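You operate a simulated robot arm through the tools that you are given. There is no shell and no other tool.

The job below is to be done with a simulated robot arm. You get a single attempt, and the scene is never put back.

TASK
Try the black panel: key on, white switch on, water at 1, then press the stop button.
Fine: first the yellow plug in and the supply on; the stop button stays down; leave the other switch off.

The check looks at the end state, three seconds after you hand in, the way a careful person would. Anything else that was tipped, shoved, dropped, spilled or broken makes it a failure.

THE ROBOT
A 7-joint arm with a two-finger parallel gripper, fixed in place. Base frame: the origin is at the foot of the arm, x ahead of it, y to its left, z up; the work surface is at about z = 0.85. Units: m, degrees, N and s.
Its first joint turns from -132.0 to 132.0 degrees. Payload 3.91 kg.
The tool frame sits at the grasp point between the pads (the TCP): z along the fingers, y along the line on which they close. The tips reach 0.03 m beyond it. Largest opening 0.11 m; finger width 0.02, thickness 0.01; the body of the gripper, 0.048 by 0.112 m, starts 0.055 m behind the TCP.
Orientation is told as [roll, pitch, yaw] about the base's x, y, z axes, in that order, counted from this pose: with the fingers straight down and closing along the base's y, the tool's x points along the base's -x, its y along +y and its z along -z.

THE INTERFACE
- The arm moves only by the tool step_arm. Its argument "deltas" is a list of rows, each a list of 3 entries, a list of its own where there are three numbers: the turn, a rotation vector about the base's x, y, z in units of 90 degrees (1.0 is 90 degrees), then the shift along the base's x, y, z in units of 250 mm (1.0 is 250 mm), then the opening, from 0 (shut) to 1 (fully open). In form: [[[wx, wy, wz], [tx, ty, tz], jaw], ...]. A call has 1 to 20 rows; each row is the pose to reach, as a shift and turn from the pose commanded when the call began. A call with a number of a shift or a turn outside -1 to 1 is refused whole. Each row takes 0.2 s and may step no farther than 0.05 m and 8.6 degrees from the row before; otherwise, or with a gripper value out of range, the whole call is refused. A pose out of reach is approached as far as the arm can. The call stops where the force on the tool passes 90 N (or 10 N more than at its start, if that is more) or the arm is blocked; 0.2 s more then pass. Each finger travels about 0.108 m/s and halts on what it meets, pressing with about 25 N; the grip force reading is that of the motor and also rises with nothing between the fingers. The clock runs only during rows and for 0.2 s after the last one: add rows that repeat a pose to give the fingers time. It gives the time, the measured TCP pose, the force on the tool (base axes), the opening and the grip force at its end, in the units of the frame above (readings bear some noise), with the torque about the TCP (base axes, N m) and any sound that the robot's microphone picked up, and new pictures: "views" is both (left out), scene, wrist or none.
- Cameras (640 x 400 px; columns grow to the right, rows downward): "scene" is fixed at [0.4001, 0.6505, 1.6734]; the picture's right is [-0.60, -0.80, 0.00], its down [-0.61, 0.46, -0.64] and it looks along [0.51, -0.38, -0.77] (base axes); focal length 345 px, centre (320, 200). "wrist" rides on the gripper at [0.072, 0.017, -0.103] in the tool frame; the picture's right is [-0.23, 0.97, 0.00], its down [-0.76, -0.18, -0.62] and it looks along [-0.61, -0.14, 0.78] (tool axes); focal length 222 px, centre (320, 200). There is no depth. A picture from a camera that has moved, and an enlarged one, comes with that camera's place and axes in the base frame and with its lens.
- zoom(camera, box): a new picture of the part [left, top, right, bottom] of that camera's present view, enlarged. It takes no simulated time.
- hand_in(): hands the job in; it is judged then, once.

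Places have to be worked out from the pictures, the camera data and where the tool is seen. Open the gripper and draw the arm clear of the work before you hand the job in, unless the task says otherwise.

The tools are called by a JSON object that holds its "op" and its "data". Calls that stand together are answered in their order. step_arm: Moves the arm, as the interface text tells. Its arguments: {"type":"object","properties":{"deltas":{"type":"array","items":{"type":"array"}},"views":{"type":"string","enum":["both","scene","wrist","none"]}},"required":["deltas"]} The other tools are called the same way: zoom (camera, box) takes an enlarged picture of a part of a camera's view; hand_in () hands the job in.

At the start:

```text
time: 0.0
tcp_pos: [0.7317, 0.0739, 1.2778]
ee_rot: [-0.1, 0.0, 0.1]
contact_force: [-0.1, 0.1, 0.2]
moment: [-0.03, 0.02, -0.01]
grip_width: 0.11
grip_force: 0.2
```

scene: 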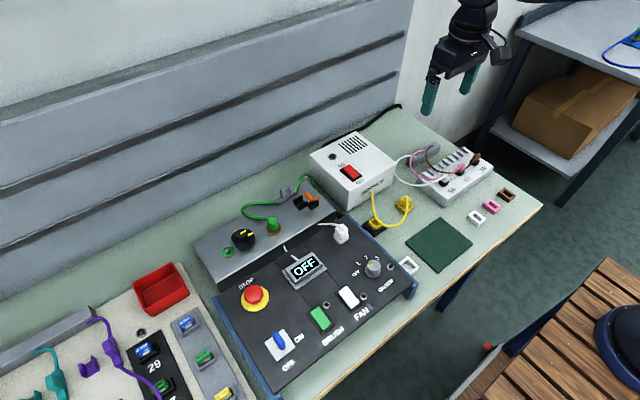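
wrist: 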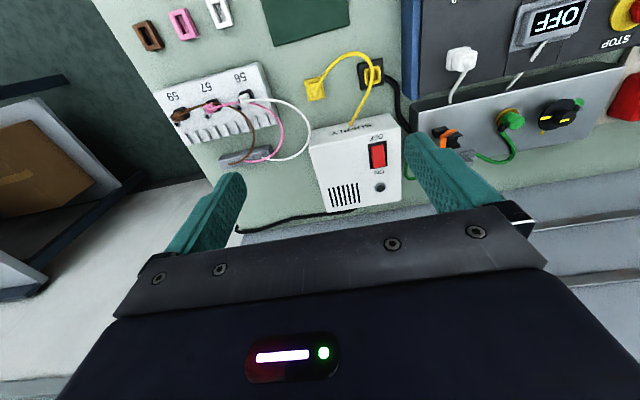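

The pictures show a black panel with a display reading OFF, a supply box, and a yellow lead with a plug near a black socket. I'll zoom in on the details before moving.

{"op": "zoom", "data": {"camera": "scene", "box": [220, 230, 420, 390]}}

{"op": "zoom", "data": {"camera": "scene", "box": [300, 120, 460, 250]}}

{"op": "zoom", "data": {"camera": "scene", "box": [190, 170, 350, 290]}}

{"op": "zoom", "data": {"camera": "wrist", "box": [290, 30, 450, 220]}}

```text
2.50 times, centred on (320, 310) of scene
camera zoom: at [0.4001, 0.6505, 1.6734], right [-0.6, -0.8, 0.0], down [-0.61, 0.46, -0.64], along [0.51, -0.38, -0.77], focal length 862 px, centre (320, -75)
```

zoom: 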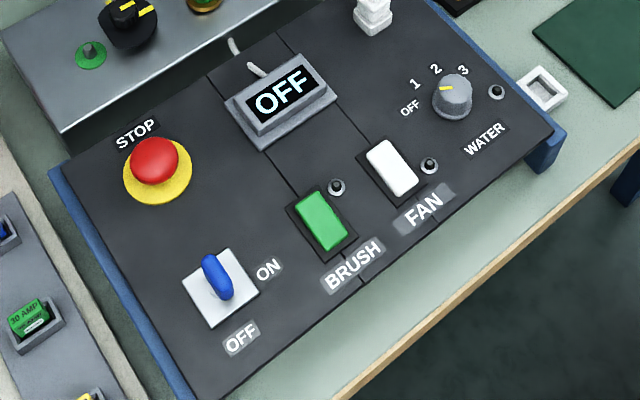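

```text
3.08 times, centred on (380, 185) of scene
camera zoom: at [0.4001, 0.6505, 1.6734], right [-0.6, -0.8, 0.0], down [-0.61, 0.46, -0.64], along [0.51, -0.38, -0.77], focal length 1061 px, centre (135, 246)
```

zoom: 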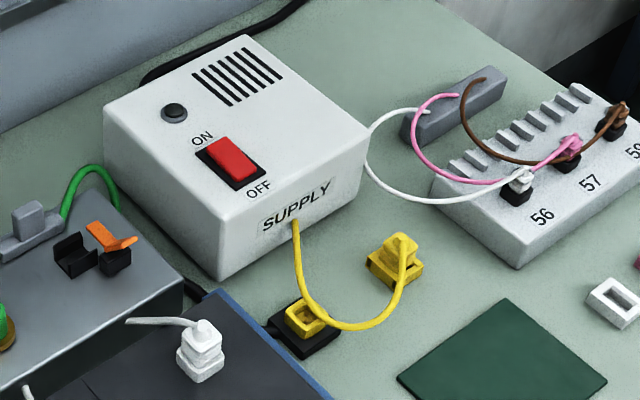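

```text
3.33 times, centred on (270, 230) of scene
camera zoom: at [0.4001, 0.6505, 1.6734], right [-0.6, -0.8, 0.0], down [-0.61, 0.46, -0.64], along [0.51, -0.38, -0.77], focal length 1150 px, centre (487, 100)
```

zoom: 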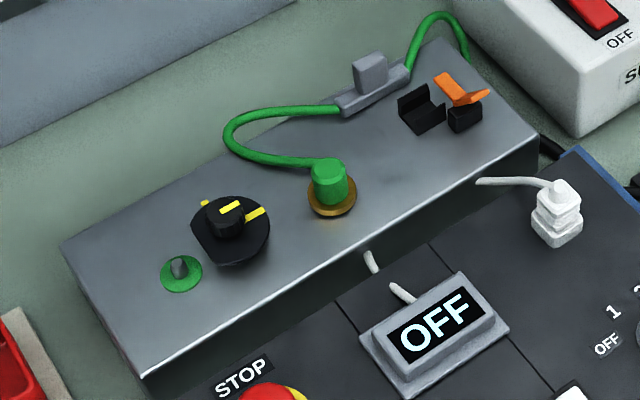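

```text
2.11 times, centred on (370, 125) of wrist
camera zoom: at [0.6591, 0.0901, 1.3825], right [0.23, 0.97, 0.0], down [0.76, -0.18, 0.62], along [0.61, -0.14, -0.78], focal length 468 px, centre (215, 358)
```

zoom: 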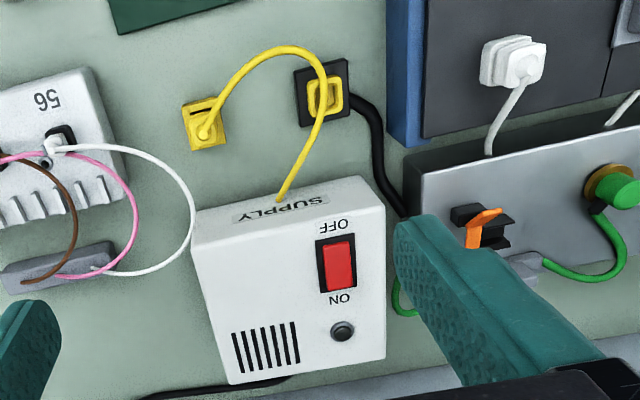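

I place the yellow plug near (0.77, 0.05) on the bench, its black/yellow socket near (0.77, 0.166), and the supply switch near (0.90, 0.16, 0.96). I'll lower the gripper over the area between plug and socket for a closer wrist view.

{"op": "step_arm", "data": {"deltas": [[[0, 0, 0], [0, 0, -0.2], 1], [[0, 0, 0], [0, 0, -0.4], 1], [[0, 0, 0], [-0.04, 0.05, -0.6], 1], [[0, 0, 0], [-0.08, 0.1, -0.76], 1], [[0, 0, 0], [-0.08, 0.1, -0.76], 1]], "views": "both"}}

```text
refused: row 3 steps farther than a row can; nothing moved
```

The third row was slightly over the 0.05 m step limit, so I'll use smaller steps.

{"op": "step_arm", "data": {"deltas": [[[0, 0, 0], [0, 0, -0.18], 1], [[0, 0, 0], [-0.02, 0.03, -0.36], 1], [[0, 0, 0], [-0.04, 0.06, -0.54], 1], [[0, 0, 0], [-0.08, 0.1, -0.7], 1], [[0, 0, 0], [-0.08, 0.1, -0.76], 1], [[0, 0, 0], [-0.08, 0.1, -0.76], 1]], "views": "both"}}

```text
time: 1.4
tcp_pos: [0.7131, 0.1012, 1.0863]
ee_rot: [0.0, 0.0, -0.1]
contact_force: [0.7, -0.2, -0.5]
moment: [-0.01, 0.01, 0.01]
grip_width: 0.11
grip_force: 0.1
camera wrist: at [0.64, 0.117, 1.191], right [0.23, 0.97, 0.0], down [0.76, -0.18, 0.62], along [0.61, -0.14, -0.78], focal length 222 px, centre (320, 200)
```

scene: 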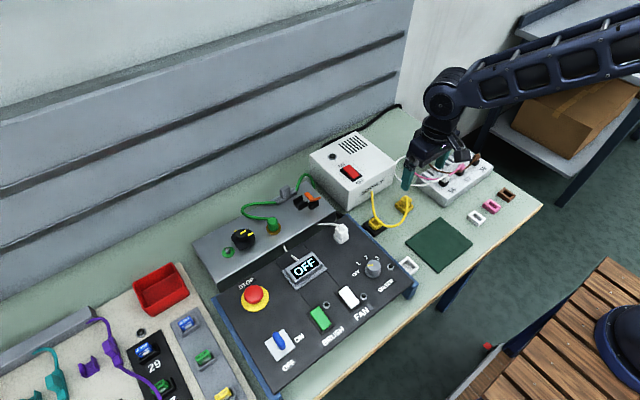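
wrist: 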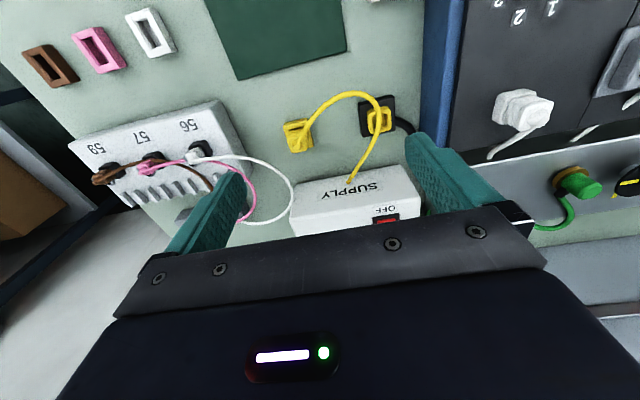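

Tracking is good. I'll enlarge the wrist view around the yellow plug and socket.

{"op": "zoom", "data": {"camera": "wrist", "box": [270, 80, 430, 180]}}

{"op": "zoom", "data": {"camera": "scene", "box": [350, 180, 430, 250]}}

```text
4.00 times, centred on (350, 130) of wrist
camera zoom: at [0.64, 0.117, 1.191], right [0.23, 0.97, 0.0], down [0.76, -0.18, 0.62], along [0.61, -0.14, -0.78], focal length 888 px, centre (200, 480)
```

zoom: 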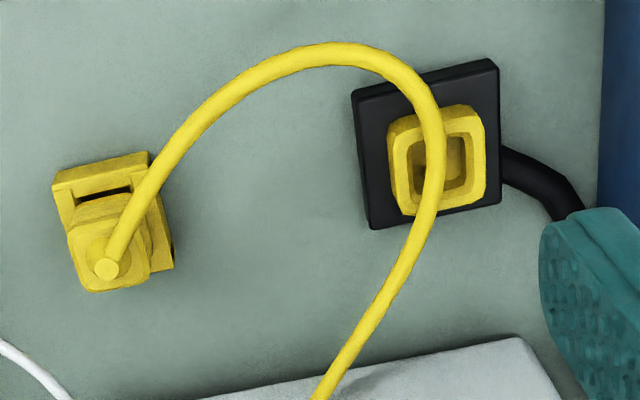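

```text
5.71 times, centred on (390, 215) of scene
camera zoom: at [0.4001, 0.6505, 1.6734], right [-0.6, -0.8, 0.0], down [-0.61, 0.46, -0.64], along [0.51, -0.38, -0.77], focal length 1971 px, centre (-80, 114)
```

zoom: 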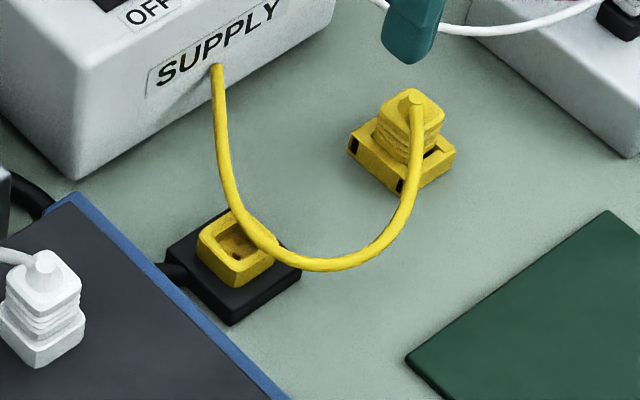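

The plug stands upright in a low yellow holder at about (0.766, 0.055). The socket is a yellow collar on a 50 mm black base at about (0.765, 0.173), and everything is roughly square to the base axes. I'll go closer above the plug.

{"op": "step_arm", "data": {"deltas": [[[0, 0, 0], [0.05, -0.08, -0.12], 1], [[0, 0, 0], [0.1, -0.17, -0.28], 1], [[0, 0, 0], [0.1, -0.17, -0.36], 1], [[0, 0, 0], [0.1, -0.17, -0.36], 1]], "views": "both"}}

```text
time: 2.4
tcp_pos: [0.7361, 0.0556, 0.9997]
ee_rot: [0.0, 0.1, 0.1]
contact_force: [0.4, -0.1, -0.2]
moment: [0.0, 0.02, 0.01]
grip_width: 0.1099
grip_force: 0.1
camera wrist: at [0.6634, 0.0712, 1.1027], right [0.23, 0.97, 0.0], down [0.76, -0.18, 0.62], along [0.61, -0.14, -0.78], focal length 222 px, centre (320, 200)
```

scene: 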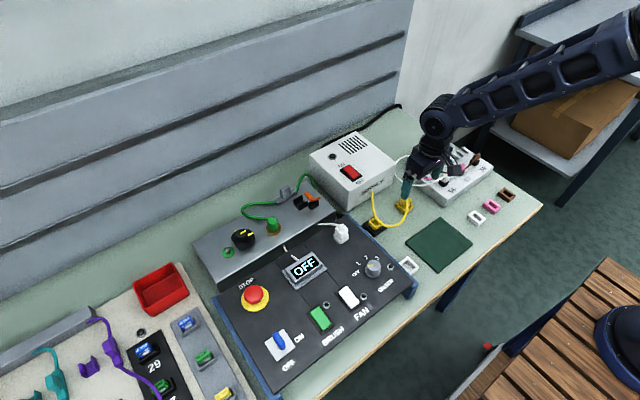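
wrist: 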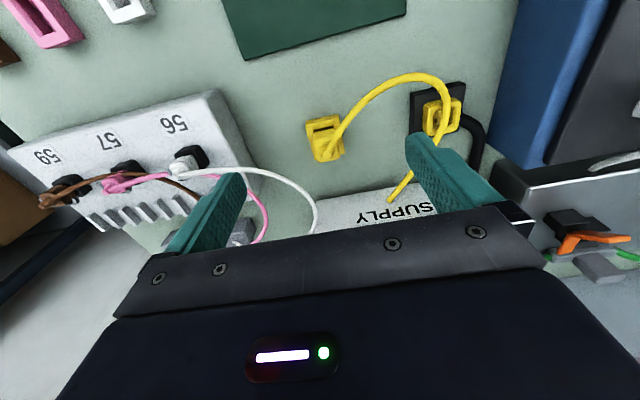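

{"op": "zoom", "data": {"camera": "wrist", "box": [295, 100, 375, 170]}}

{"op": "zoom", "data": {"camera": "wrist", "box": [395, 70, 475, 150]}}

{"op": "zoom", "data": {"camera": "wrist", "box": [240, 60, 480, 210]}}

```text
5.71 times, centred on (335, 135) of wrist
camera zoom: at [0.6634, 0.0712, 1.1027], right [0.23, 0.97, 0.0], down [0.76, -0.18, 0.62], along [0.61, -0.14, -0.78], focal length 1269 px, centre (234, 571)
```

zoom: 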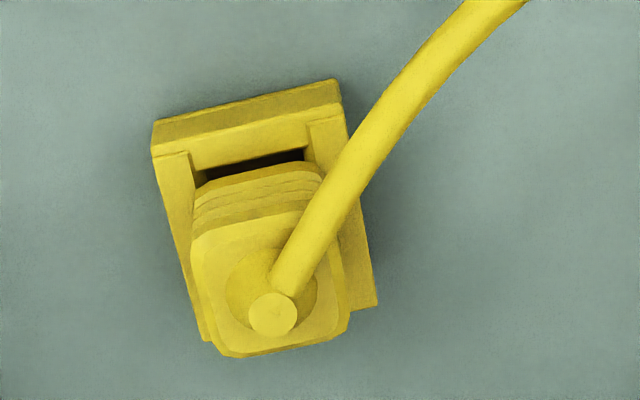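

```text
5.00 times, centred on (435, 110) of wrist
camera zoom: at [0.6634, 0.0712, 1.1027], right [0.23, 0.97, 0.0], down [0.76, -0.18, 0.62], along [0.61, -0.14, -0.78], focal length 1111 px, centre (-255, 650)
```

zoom: 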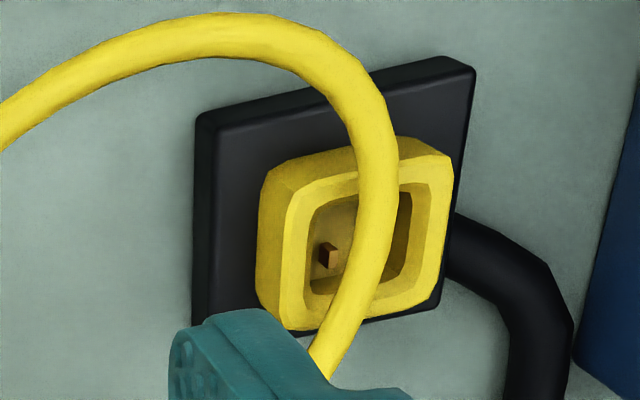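

```text
2.67 times, centred on (360, 135) of wrist
camera zoom: at [0.6634, 0.0712, 1.1027], right [0.23, 0.97, 0.0], down [0.76, -0.18, 0.62], along [0.61, -0.14, -0.78], focal length 592 px, centre (213, 373)
```

zoom: 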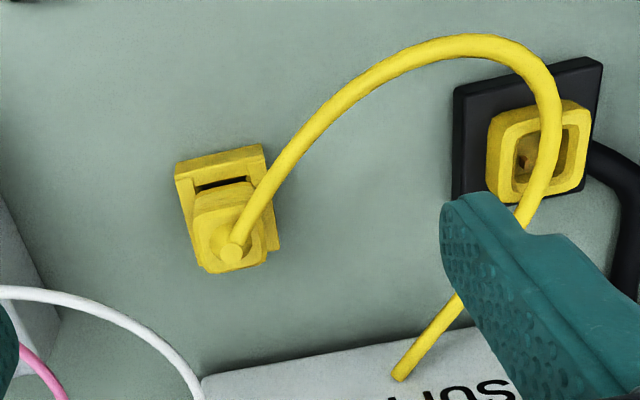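

The plug body is about 24 mm wide and centred near (0.765, 0.054), with its top at about z 0.897 and the holder top near 0.866. I'll half-open the jaws, centre over the plug and go down to z 0.93 to check alignment.

{"op": "step_arm", "data": {"deltas": [[[0, 0, 0], [0.056, -0.004, 0], 0.5], [[0, 0, 0], [0.113, -0.008, 0], 0.5], [[0, 0, 0], [0.113, -0.008, -0.12], 0.5], [[0, 0, 0], [0.113, -0.008, -0.24], 0.5], [[0, 0, 0], [0.113, -0.008, -0.27], 0.5], [[0, 0, 0], [0.113, -0.008, -0.27], 0.5]], "views": "both"}}

```text
time: 3.8
tcp_pos: [0.7635, 0.0506, 0.9294]
ee_rot: [0.1, 0.1, 0.0]
contact_force: [0.2, 0.6, -0.7]
moment: [0.0, -0.01, 0.01]
grip_width: 0.0551
grip_force: 0.0
camera wrist: at [0.6907, 0.0682, 1.0338], right [0.23, 0.97, 0.0], down [0.76, -0.18, 0.62], along [0.61, -0.14, -0.78], focal length 222 px, centre (320, 200)
```

scene: 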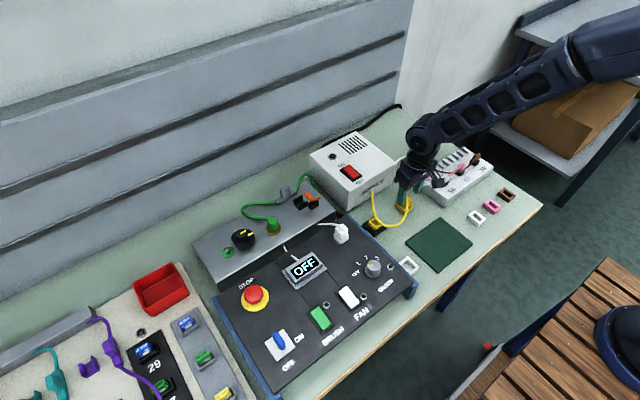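
wrist: 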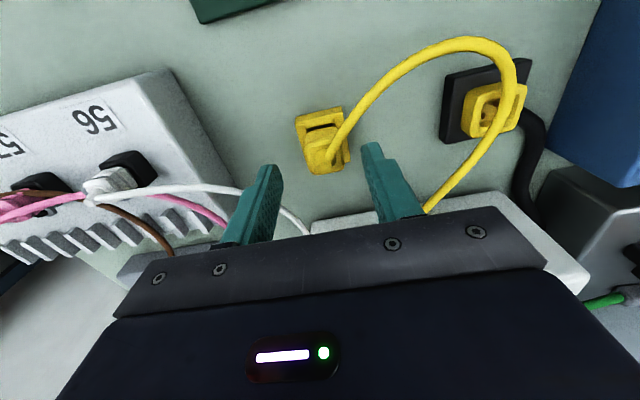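

{"op": "zoom", "data": {"camera": "wrist", "box": [240, 90, 400, 210]}}

{"op": "zoom", "data": {"camera": "scene", "box": [370, 150, 450, 220]}}

```text
3.33 times, centred on (320, 150) of wrist
camera zoom: at [0.6907, 0.0682, 1.0338], right [0.23, 0.97, 0.0], down [0.76, -0.18, 0.62], along [0.61, -0.14, -0.78], focal length 740 px, centre (320, 367)
```

zoom: 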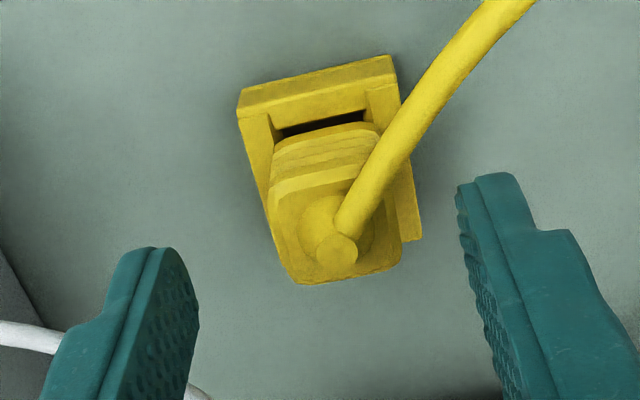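

```text
5.71 times, centred on (410, 185) of scene
camera zoom: at [0.4001, 0.6505, 1.6734], right [-0.6, -0.8, 0.0], down [-0.61, 0.46, -0.64], along [0.51, -0.38, -0.77], focal length 1971 px, centre (-194, 286)
```

zoom: 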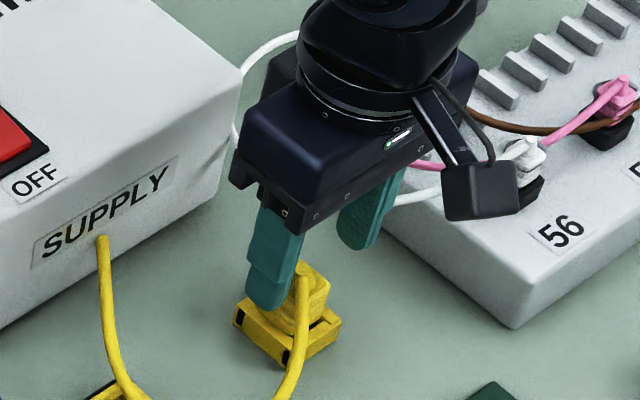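

The plug top sits about 3 mm to +y of the midpoint between the fingertips. I'll shift by that amount, descend so the tips are just above the holder (TCP about 0.904), then close.

{"op": "step_arm", "data": {"deltas": [[[0, 0, 0], [0.006, 0.013, 0], 0.5], [[0, 0, 0], [0.006, 0.013, -0.06], 0.5], [[0, 0, 0], [0.006, 0.013, -0.1], 0.5], [[0, 0, 0], [0.006, 0.013, -0.1], 0.5]], "views": "both"}}

```text
time: 4.8
tcp_pos: [0.7639, 0.056, 0.9048]
ee_rot: [0.0, 0.0, 0.0]
contact_force: [-0.8, -0.5, 0.5]
moment: [-0.01, 0.0, -0.01]
grip_width: 0.0551
grip_force: 0.1
camera wrist: at [0.6921, 0.0722, 1.0097], right [0.23, 0.97, 0.0], down [0.76, -0.18, 0.62], along [0.61, -0.14, -0.78], focal length 222 px, centre (320, 200)
```

scene: 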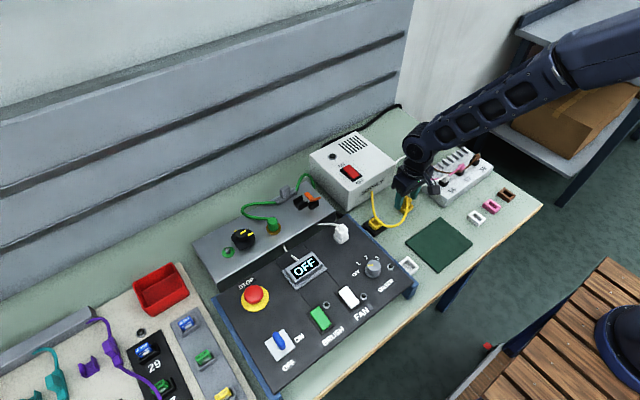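
wrist: 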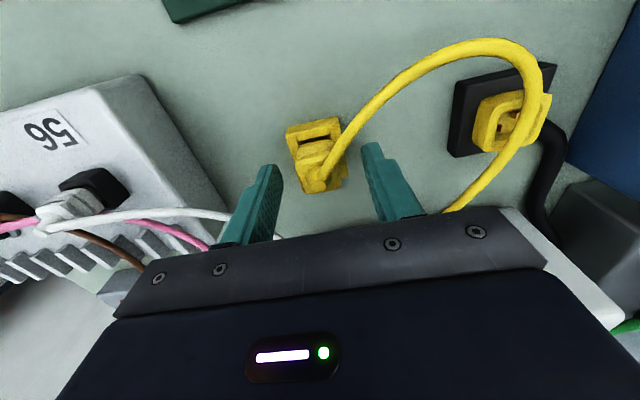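

{"op": "zoom", "data": {"camera": "wrist", "box": [250, 100, 400, 220]}}

{"op": "zoom", "data": {"camera": "scene", "box": [370, 160, 450, 230]}}

```text
3.33 times, centred on (325, 160) of wrist
camera zoom: at [0.6921, 0.0722, 1.0097], right [0.23, 0.97, 0.0], down [0.76, -0.18, 0.62], along [0.61, -0.14, -0.78], focal length 740 px, centre (303, 333)
```

zoom: 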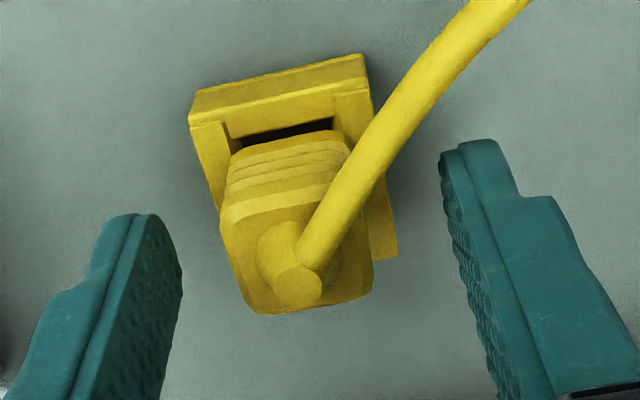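

```text
5.71 times, centred on (410, 195) of scene
camera zoom: at [0.4001, 0.6505, 1.6734], right [-0.6, -0.8, 0.0], down [-0.61, 0.46, -0.64], along [0.51, -0.38, -0.77], focal length 1971 px, centre (-194, 229)
```

zoom: 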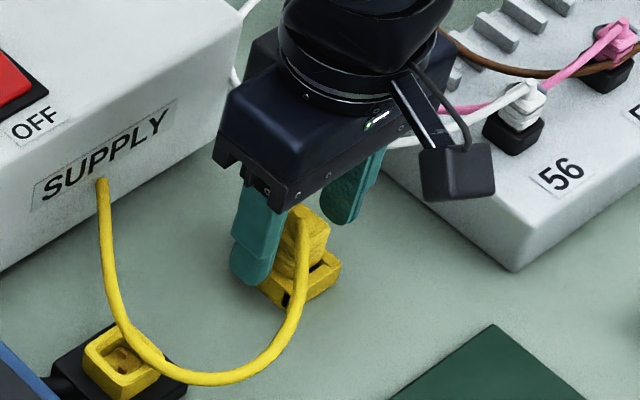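

The plug is now centred between the fingers, with the tips just above the holder. Closing the gripper.

{"op": "step_arm", "data": {"deltas": [[[0, 0, 0], [0, 0, 0], 0.3], [[0, 0, 0], [0, 0, 0], 0.1], [[0, 0, 0], [0, 0, 0], 0], [[0, 0, 0], [0, 0, 0], 0]], "views": "both"}}

```text
time: 5.8
tcp_pos: [0.7649, 0.0553, 0.906]
ee_rot: [0.0, 0.0, 0.0]
contact_force: [0.5, 0.4, 0.1]
moment: [0.0, -0.01, 0.0]
grip_width: 0.0237
grip_force: 24.5
camera wrist: at [0.6922, 0.0722, 1.0098], right [0.23, 0.97, 0.0], down [0.76, -0.18, 0.62], along [0.61, -0.14, -0.78], focal length 222 px, centre (320, 200)
```

scene: 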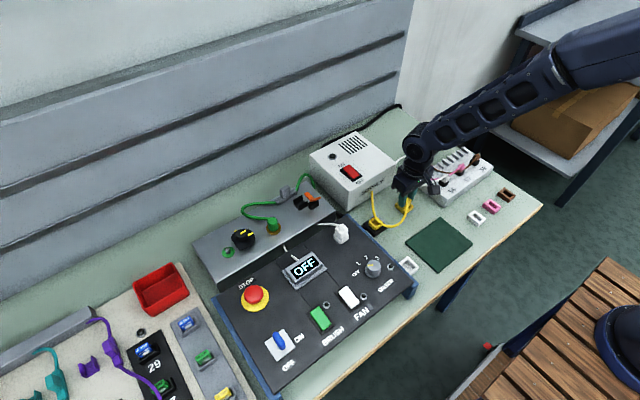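
wrist: 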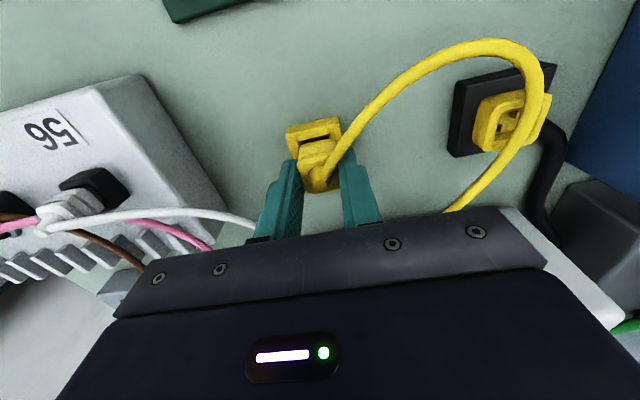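

The plug is gripped (width 23.7 mm, 24.5 N). I'll lift it slowly straight up and watch whether the holder comes with it.

{"op": "step_arm", "data": {"deltas": [[[0, 0, 0], [0, 0, 0.03], 0], [[0, 0, 0], [0, 0, 0.06], 0], [[0, 0, 0], [0, 0, 0.1], 0], [[0, 0, 0], [0, 0, 0.14], 0], [[0, 0, 0], [0, 0, 0.2], 0], [[0, 0, 0], [0, 0, 0.2], 0]], "views": "both"}}

```text
time: 7.2
tcp_pos: [0.7663, 0.0558, 0.9556]
ee_rot: [0.0, 0.0, 0.0]
contact_force: [0.5, 0.3, 0.2]
moment: [0.01, -0.02, -0.01]
grip_width: 0.0
grip_force: 25.2
camera wrist: at [0.6934, 0.0731, 1.0597], right [0.23, 0.97, 0.0], down [0.76, -0.18, 0.62], along [0.61, -0.14, -0.78], focal length 222 px, centre (320, 200)
```

scene: 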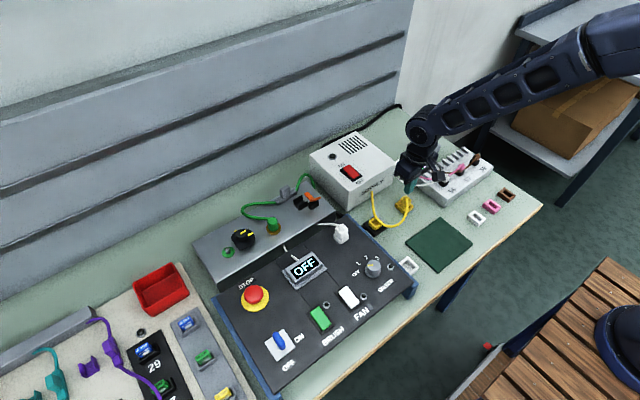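
wrist: 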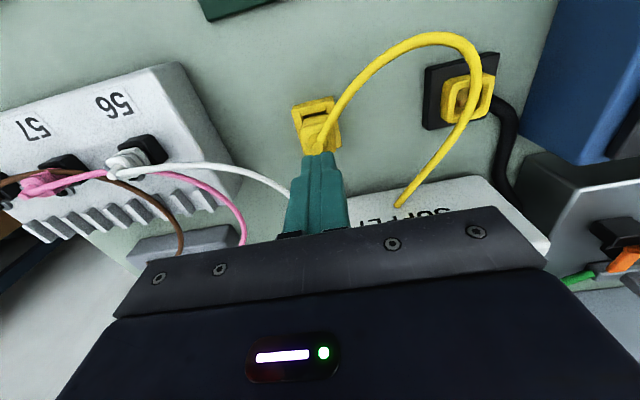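

The gripper slipped off and the plug is still in its holder. I'll look closely at the plug.

{"op": "zoom", "data": {"camera": "wrist", "box": [270, 80, 370, 170]}}

{"op": "zoom", "data": {"camera": "scene", "box": [380, 180, 430, 225]}}

```text
4.44 times, centred on (320, 125) of wrist
camera zoom: at [0.6934, 0.0731, 1.0597], right [0.23, 0.97, 0.0], down [0.76, -0.18, 0.62], along [0.61, -0.14, -0.78], focal length 987 px, centre (320, 533)
```

zoom: 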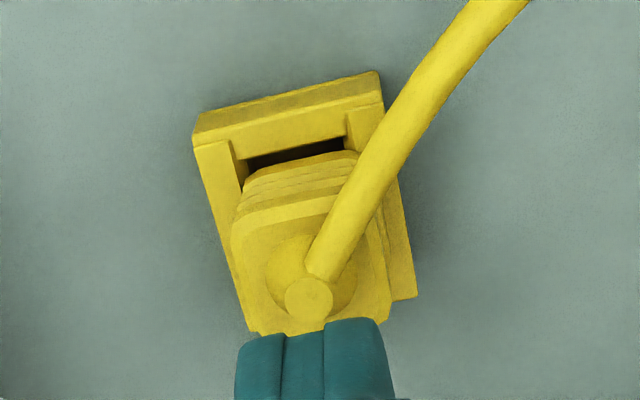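

```text
8.89 times, centred on (405, 202) of scene
camera zoom: at [0.4001, 0.6505, 1.6734], right [-0.6, -0.8, 0.0], down [-0.61, 0.46, -0.64], along [0.51, -0.38, -0.77], focal length 3066 px, centre (-436, 178)
```

zoom: 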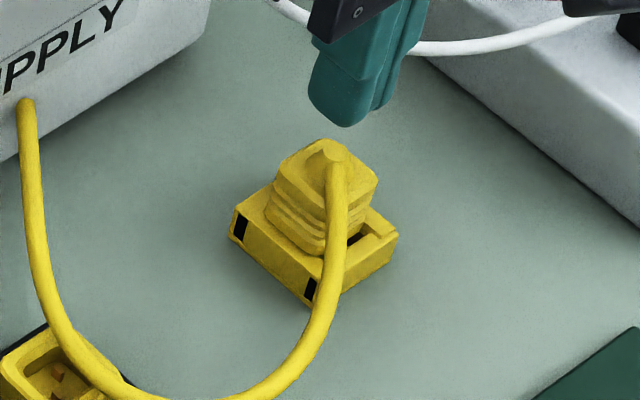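

The plug stayed put. I'll compare the similar empty frames on the bench to understand the holder's shape before I regrip.

{"op": "zoom", "data": {"camera": "scene", "box": [460, 180, 520, 230]}}

{"op": "zoom", "data": {"camera": "scene", "box": [325, 215, 425, 285]}}

{"op": "zoom", "data": {"camera": "scene", "box": [390, 190, 420, 218]}}

```text
8.00 times, centred on (490, 205) of scene
camera zoom: at [0.4001, 0.6505, 1.6734], right [-0.6, -0.8, 0.0], down [-0.61, 0.46, -0.64], along [0.51, -0.38, -0.77], focal length 2760 px, centre (-1040, 160)
```

zoom: 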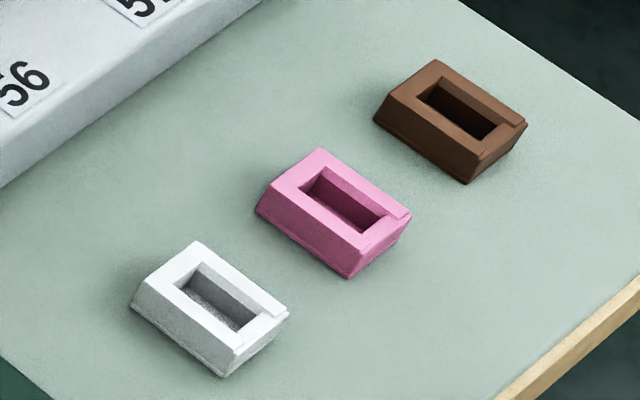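

```text
5.71 times, centred on (375, 250) of scene
camera zoom: at [0.4001, 0.6505, 1.6734], right [-0.6, -0.8, 0.0], down [-0.61, 0.46, -0.64], along [0.51, -0.38, -0.77], focal length 1971 px, centre (6, -86)
```

zoom: 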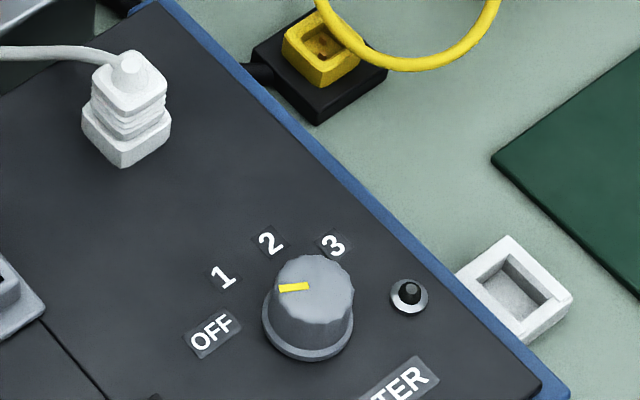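

```text
14.29 times, centred on (405, 204) of scene
camera zoom: at [0.4001, 0.6505, 1.6734], right [-0.6, -0.8, 0.0], down [-0.61, 0.46, -0.64], along [0.51, -0.38, -0.77], focal length 4928 px, centre (-894, 143)
```

zoom: 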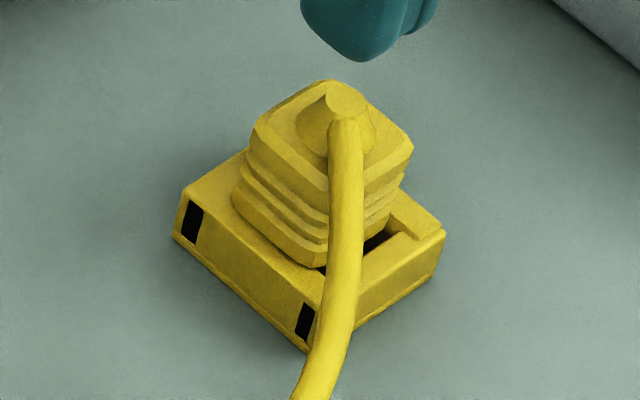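

The boot seems to widen toward the bottom, so gripping only the upper block was weak. I'll regrip lower with the tips just above the holder (TCP about 0.899), then pull up in small steps while reading the force.

{"op": "step_arm", "data": {"deltas": [[[0, 0, 0], [0, 0, 0], 0.5], [[0, 0, 0], [0, 0, -0.1], 0.5], [[0, 0, 0], [0, 0, -0.18], 0.5], [[0, 0, 0], [0, 0, -0.225], 0.5], [[0, 0, 0], [0, 0, -0.225], 0.5], [[0, 0, 0], [0, 0, -0.225], 0.2], [[0, 0, 0], [0, 0, -0.225], 0], [[0, 0, 0], [0, 0, -0.225], 0], [[0, 0, 0], [0, 0, -0.225], 0]], "views": "both"}}

```text
time: 9.2
tcp_pos: [0.7654, 0.0567, 0.8976]
ee_rot: [0.0, -0.1, 0.0]
contact_force: [0.7, -0.9, -1.2]
moment: [0.03, 0.0, 0.0]
grip_width: 0.0239
grip_force: 25.2
camera wrist: at [0.6928, 0.0722, 1.0025], right [0.23, 0.97, 0.0], down [0.76, -0.18, 0.62], along [0.61, -0.14, -0.78], focal length 222 px, centre (320, 200)
```

scene: 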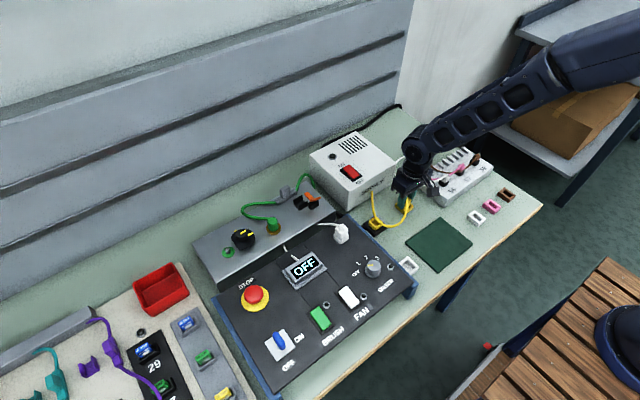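
wrist: 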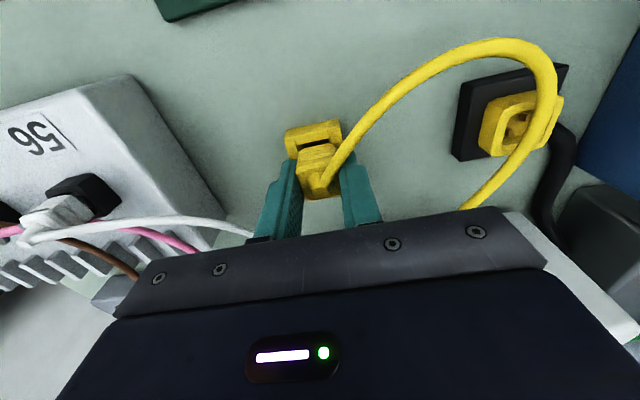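

Gripped again at 23.9 mm, slightly deeper. I'll lift only 2 mm and read the force.

{"op": "step_arm", "data": {"deltas": [[[0, 0, 0], [0, 0, 0.004], 0], [[0, 0, 0], [0, 0, 0.008], 0]], "views": "none"}}

```text
time: 9.8
tcp_pos: [0.7664, 0.0565, 0.9006]
ee_rot: [0.1, -0.1, -0.1]
contact_force: [1.1, -0.1, -1.1]
moment: [0.0, 0.0, 0.01]
grip_width: 0.024
grip_force: 24.7
```

{"op": "step_arm", "data": {"deltas": [[[0, 0, 0], [0, 0, 0.008], 0], [[0, 0, 0], [0, 0, 0.016], 0], [[0, 0, 0], [0, 0, 0.016], 0]], "views": "wrist"}}

```text
time: 10.6
tcp_pos: [0.766, 0.057, 0.9044]
ee_rot: [-0.1, 0.0, 0.0]
contact_force: [1.1, -0.7, 0.4]
moment: [0.03, 0.02, -0.01]
grip_width: 0.0237
grip_force: 24.9
camera wrist: at [0.6931, 0.0737, 1.0091], right [0.23, 0.97, 0.0], down [0.76, -0.18, 0.62], along [0.61, -0.14, -0.78], focal length 222 px, centre (320, 200)
```

wrist: 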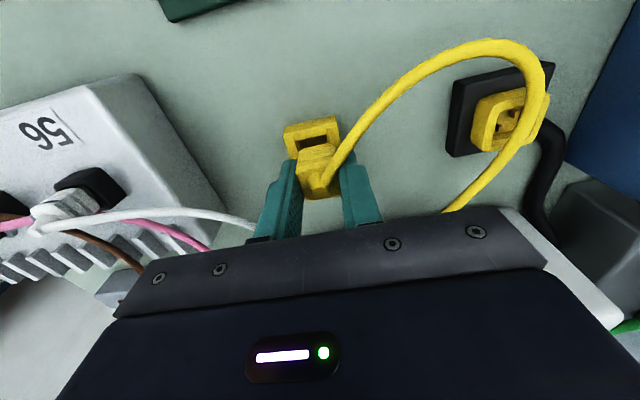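

The plug is rising with the gripper and its slot is opening. I'll keep lifting slowly.

{"op": "step_arm", "data": {"deltas": [[[0, 0, 0], [0, 0, 0.008], 0], [[0, 0, 0], [0, 0, 0.016], 0], [[0, 0, 0], [0, 0, 0.024], 0], [[0, 0, 0], [0, 0, 0.024], 0]], "views": "both"}}

{"op": "zoom", "data": {"camera": "wrist", "box": [260, 100, 380, 220]}}

{"op": "zoom", "data": {"camera": "scene", "box": [380, 170, 440, 225]}}

```text
time: 11.6
tcp_pos: [0.7637, 0.0578, 0.9116]
ee_rot: [0.0, 0.1, 0.0]
contact_force: [0.3, 0.4, -0.2]
moment: [0.02, 0.0, 0.0]
grip_width: 0.0239
grip_force: 25.1
camera wrist: at [0.6925, 0.0743, 1.0157], right [0.23, 0.97, 0.0], down [0.76, -0.18, 0.62], along [0.61, -0.14, -0.78], focal length 222 px, centre (320, 200)
```

scene: 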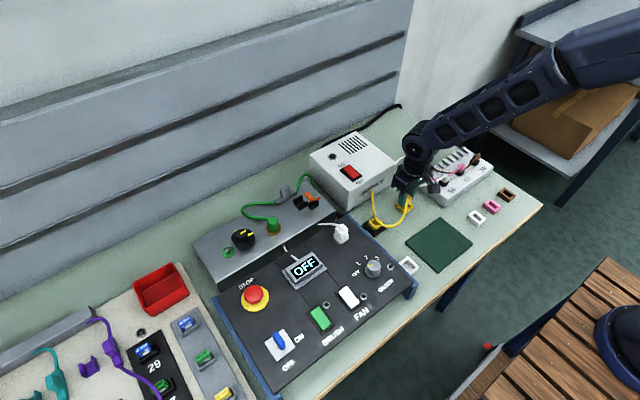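
wrist: 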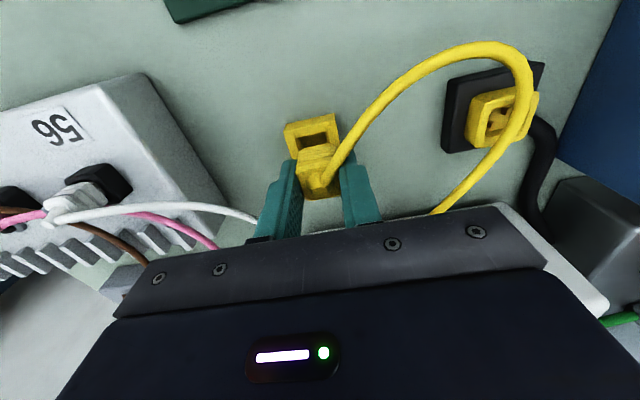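

```text
3.33 times, centred on (320, 160) of wrist
camera zoom: at [0.6925, 0.0743, 1.0157], right [0.23, 0.97, 0.0], down [0.76, -0.18, 0.62], along [0.61, -0.14, -0.78], focal length 740 px, centre (320, 333)
```

zoom: 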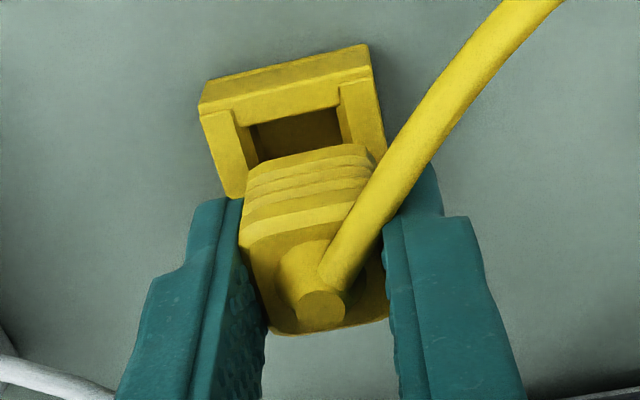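

```text
7.27 times, centred on (410, 198) of scene
camera zoom: at [0.4001, 0.6505, 1.6734], right [-0.6, -0.8, 0.0], down [-0.61, 0.46, -0.64], along [0.51, -0.38, -0.77], focal length 2509 px, centre (-334, 218)
```

zoom: 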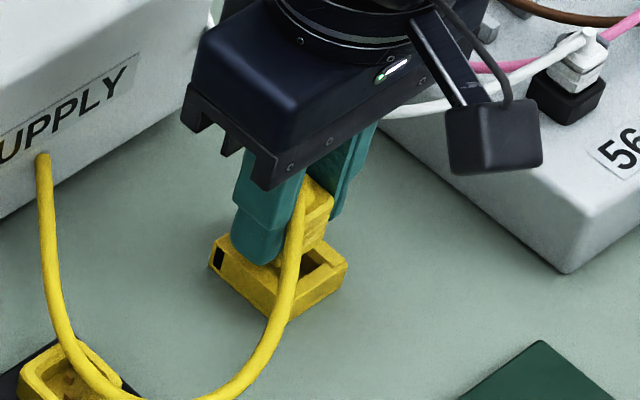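

The plug is coming out smoothly, with no force building up. I'll lift further at a gentle rate until it clears the holder.

{"op": "step_arm", "data": {"deltas": [[[0, 0, 0], [0, 0, 0.012], 0], [[0, 0, 0], [0, 0, 0.024], 0], [[0, 0, 0], [0, 0, 0.036], 0], [[0, 0, 0], [0, 0, 0.048], 0], [[0, 0, 0], [0, 0, 0.06], 0], [[0, 0, 0], [0, 0, 0.072], 0], [[0, 0, 0], [0, 0, 0.084], 0], [[0, 0, 0], [0, 0, 0.096], 0], [[0, 0, 0], [0, 0, 0.096], 0]], "views": "both"}}

{"op": "zoom", "data": {"camera": "scene", "box": [370, 150, 450, 230]}}

{"op": "zoom", "data": {"camera": "wrist", "box": [260, 80, 380, 220]}}

```text
time: 13.6
tcp_pos: [0.7658, 0.0583, 0.9349]
ee_rot: [0.0, 0.1, 0.1]
contact_force: [0.3, 0.0, -0.3]
moment: [0.01, 0.0, 0.02]
grip_width: 0.0239
grip_force: 25.0
camera wrist: at [0.6932, 0.0742, 1.0383], right [0.23, 0.97, 0.0], down [0.76, -0.18, 0.62], along [0.61, -0.14, -0.78], focal length 222 px, centre (320, 200)
```

scene: 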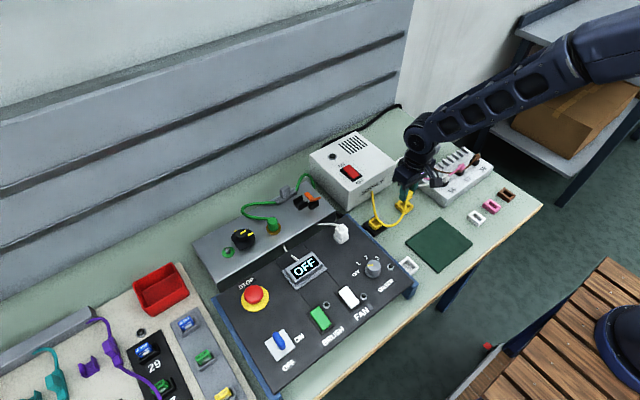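
wrist: 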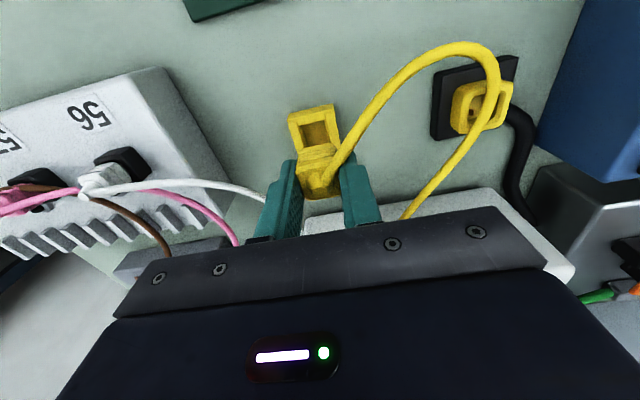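

```text
5.00 times, centred on (410, 190) of scene
camera zoom: at [0.4001, 0.6505, 1.6734], right [-0.6, -0.8, 0.0], down [-0.61, 0.46, -0.64], along [0.51, -0.38, -0.77], focal length 1725 px, centre (-130, 250)
```

zoom: 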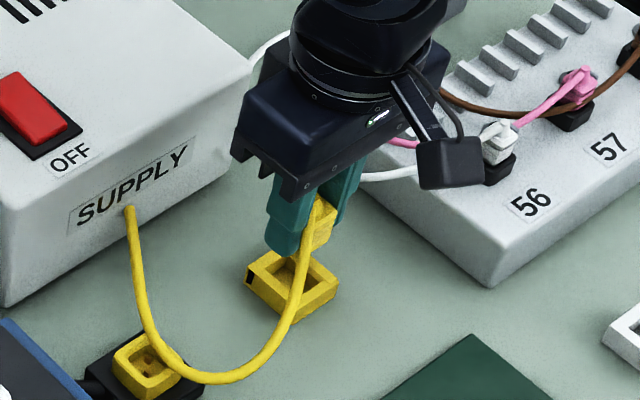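

```text
2.86 times, centred on (320, 150) of wrist
camera zoom: at [0.6932, 0.0742, 1.0383], right [0.23, 0.97, 0.0], down [0.76, -0.18, 0.62], along [0.61, -0.14, -0.78], focal length 635 px, centre (320, 343)
```

zoom: 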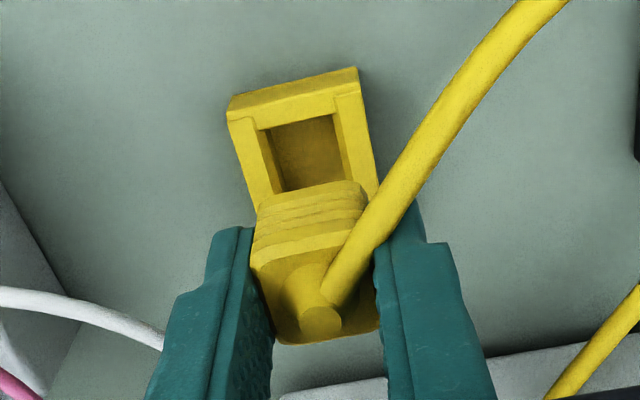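

The plug has cleared its holder. I'll lift a bit more and carry it to just above the socket at about (0.765, 0.1725).

{"op": "step_arm", "data": {"deltas": [[[0, 0, 0], [0, 0, 0.04], 0], [[0, 0, 0], [0, 0, 0.08], 0], [[0, 0, 0], [0, 0.08, 0.08], 0], [[0, 0, 0], [0, 0.16, 0.08], 0], [[0, 0, 0], [0, 0.24, 0.08], 0], [[0, 0, 0], [0, 0.32, 0.08], 0], [[0, 0, 0], [0, 0.4, 0.08], 0], [[0, 0, 0], [0, 0.45, 0.08], 0], [[0, 0, 0], [0, 0.459, 0.08], 0], [[0, 0, 0], [0, 0.459, 0.08], 0]], "views": "both"}}

{"op": "zoom", "data": {"camera": "scene", "box": [330, 160, 430, 250]}}

{"op": "zoom", "data": {"camera": "wrist", "box": [260, 80, 400, 220]}}

```text
time: 15.8
tcp_pos: [0.7678, 0.172, 0.9551]
ee_rot: [0.0, 0.0, 0.0]
contact_force: [-0.4, -1.1, 0.2]
moment: [0.02, -0.02, 0.01]
grip_width: 0.0238
grip_force: 25.1
camera wrist: at [0.6943, 0.1888, 1.0608], right [0.23, 0.97, 0.0], down [0.76, -0.18, 0.62], along [0.61, -0.14, -0.78], focal length 222 px, centre (320, 200)
```

scene: 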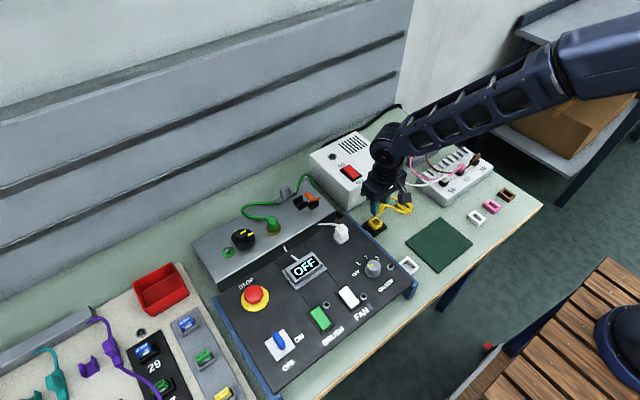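
wrist: 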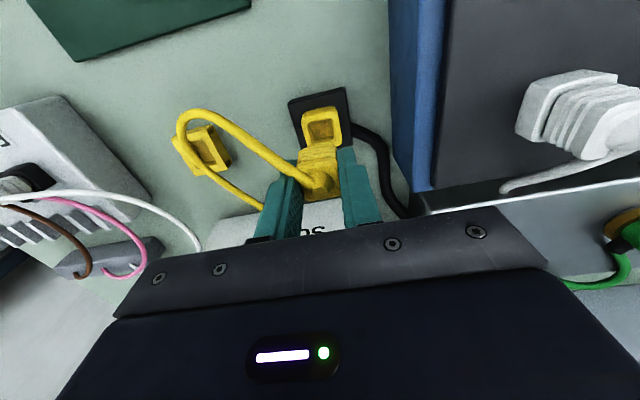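

```text
4.44 times, centred on (380, 205) of scene
camera zoom: at [0.4001, 0.6505, 1.6734], right [-0.6, -0.8, 0.0], down [-0.61, 0.46, -0.64], along [0.51, -0.38, -0.77], focal length 1533 px, centre (53, 178)
```

zoom: 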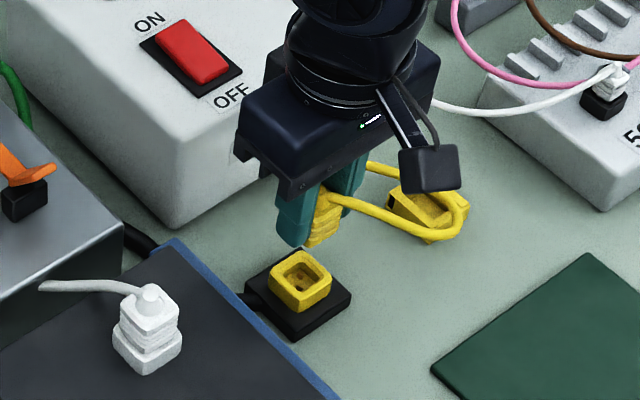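

```text
2.86 times, centred on (330, 150) of wrist
camera zoom: at [0.6943, 0.1888, 1.0608], right [0.23, 0.97, 0.0], down [0.76, -0.18, 0.62], along [0.61, -0.14, -0.78], focal length 635 px, centre (291, 343)
```

zoom: 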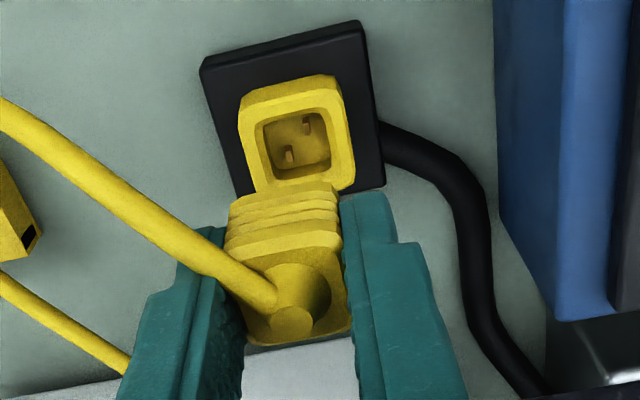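

The plug hangs above the socket, which has a roughly 20 mm square opening with two pins inside. I'll zoom in to see the plug's lower end and check alignment.

{"op": "zoom", "data": {"camera": "scene", "box": [360, 190, 410, 235]}}

{"op": "zoom", "data": {"camera": "wrist", "box": [285, 90, 365, 200]}}

```text
8.89 times, centred on (385, 212) of scene
camera zoom: at [0.4001, 0.6505, 1.6734], right [-0.6, -0.8, 0.0], down [-0.61, 0.46, -0.64], along [0.51, -0.38, -0.77], focal length 3066 px, centre (-258, 89)
```

zoom: 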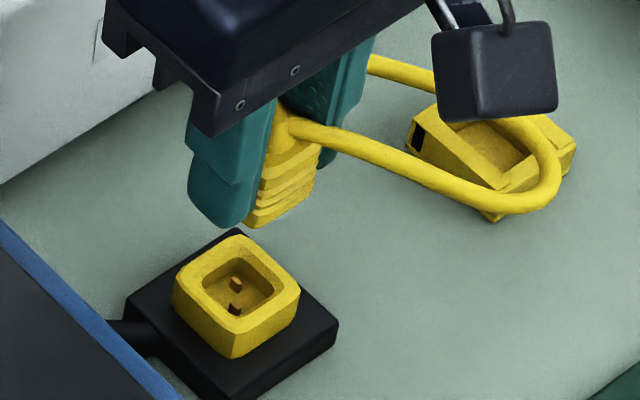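

```text
3.64 times, centred on (325, 145) of wrist
camera zoom: at [0.6943, 0.1888, 1.0608], right [0.23, 0.97, 0.0], down [0.76, -0.18, 0.62], along [0.61, -0.14, -0.78], focal length 808 px, centre (302, 400)
```

zoom: 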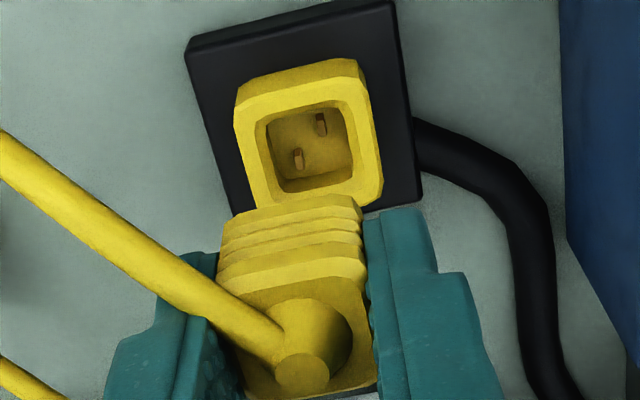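

The holder looks partly hidden behind the cable and camera; I'll check that it hasn't been disturbed.

{"op": "zoom", "data": {"camera": "wrist", "box": [160, 90, 270, 220]}}

{"op": "zoom", "data": {"camera": "scene", "box": [385, 190, 425, 222]}}

```text
3.08 times, centred on (215, 155) of wrist
camera zoom: at [0.6943, 0.1888, 1.0608], right [0.23, 0.97, 0.0], down [0.76, -0.18, 0.62], along [0.61, -0.14, -0.78], focal length 684 px, centre (643, 338)
```

zoom: 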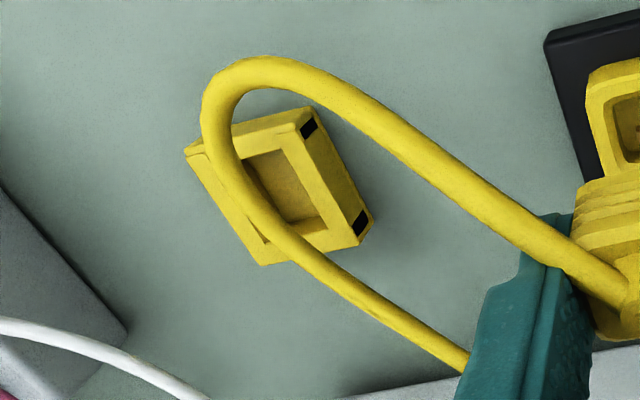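

```text
12.50 times, centred on (405, 206) of scene
camera zoom: at [0.4001, 0.6505, 1.6734], right [-0.6, -0.8, 0.0], down [-0.61, 0.46, -0.64], along [0.51, -0.38, -0.77], focal length 4312 px, centre (-742, 125)
```

zoom: 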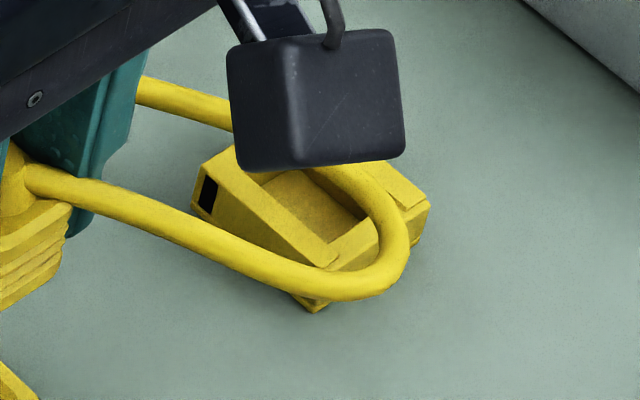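

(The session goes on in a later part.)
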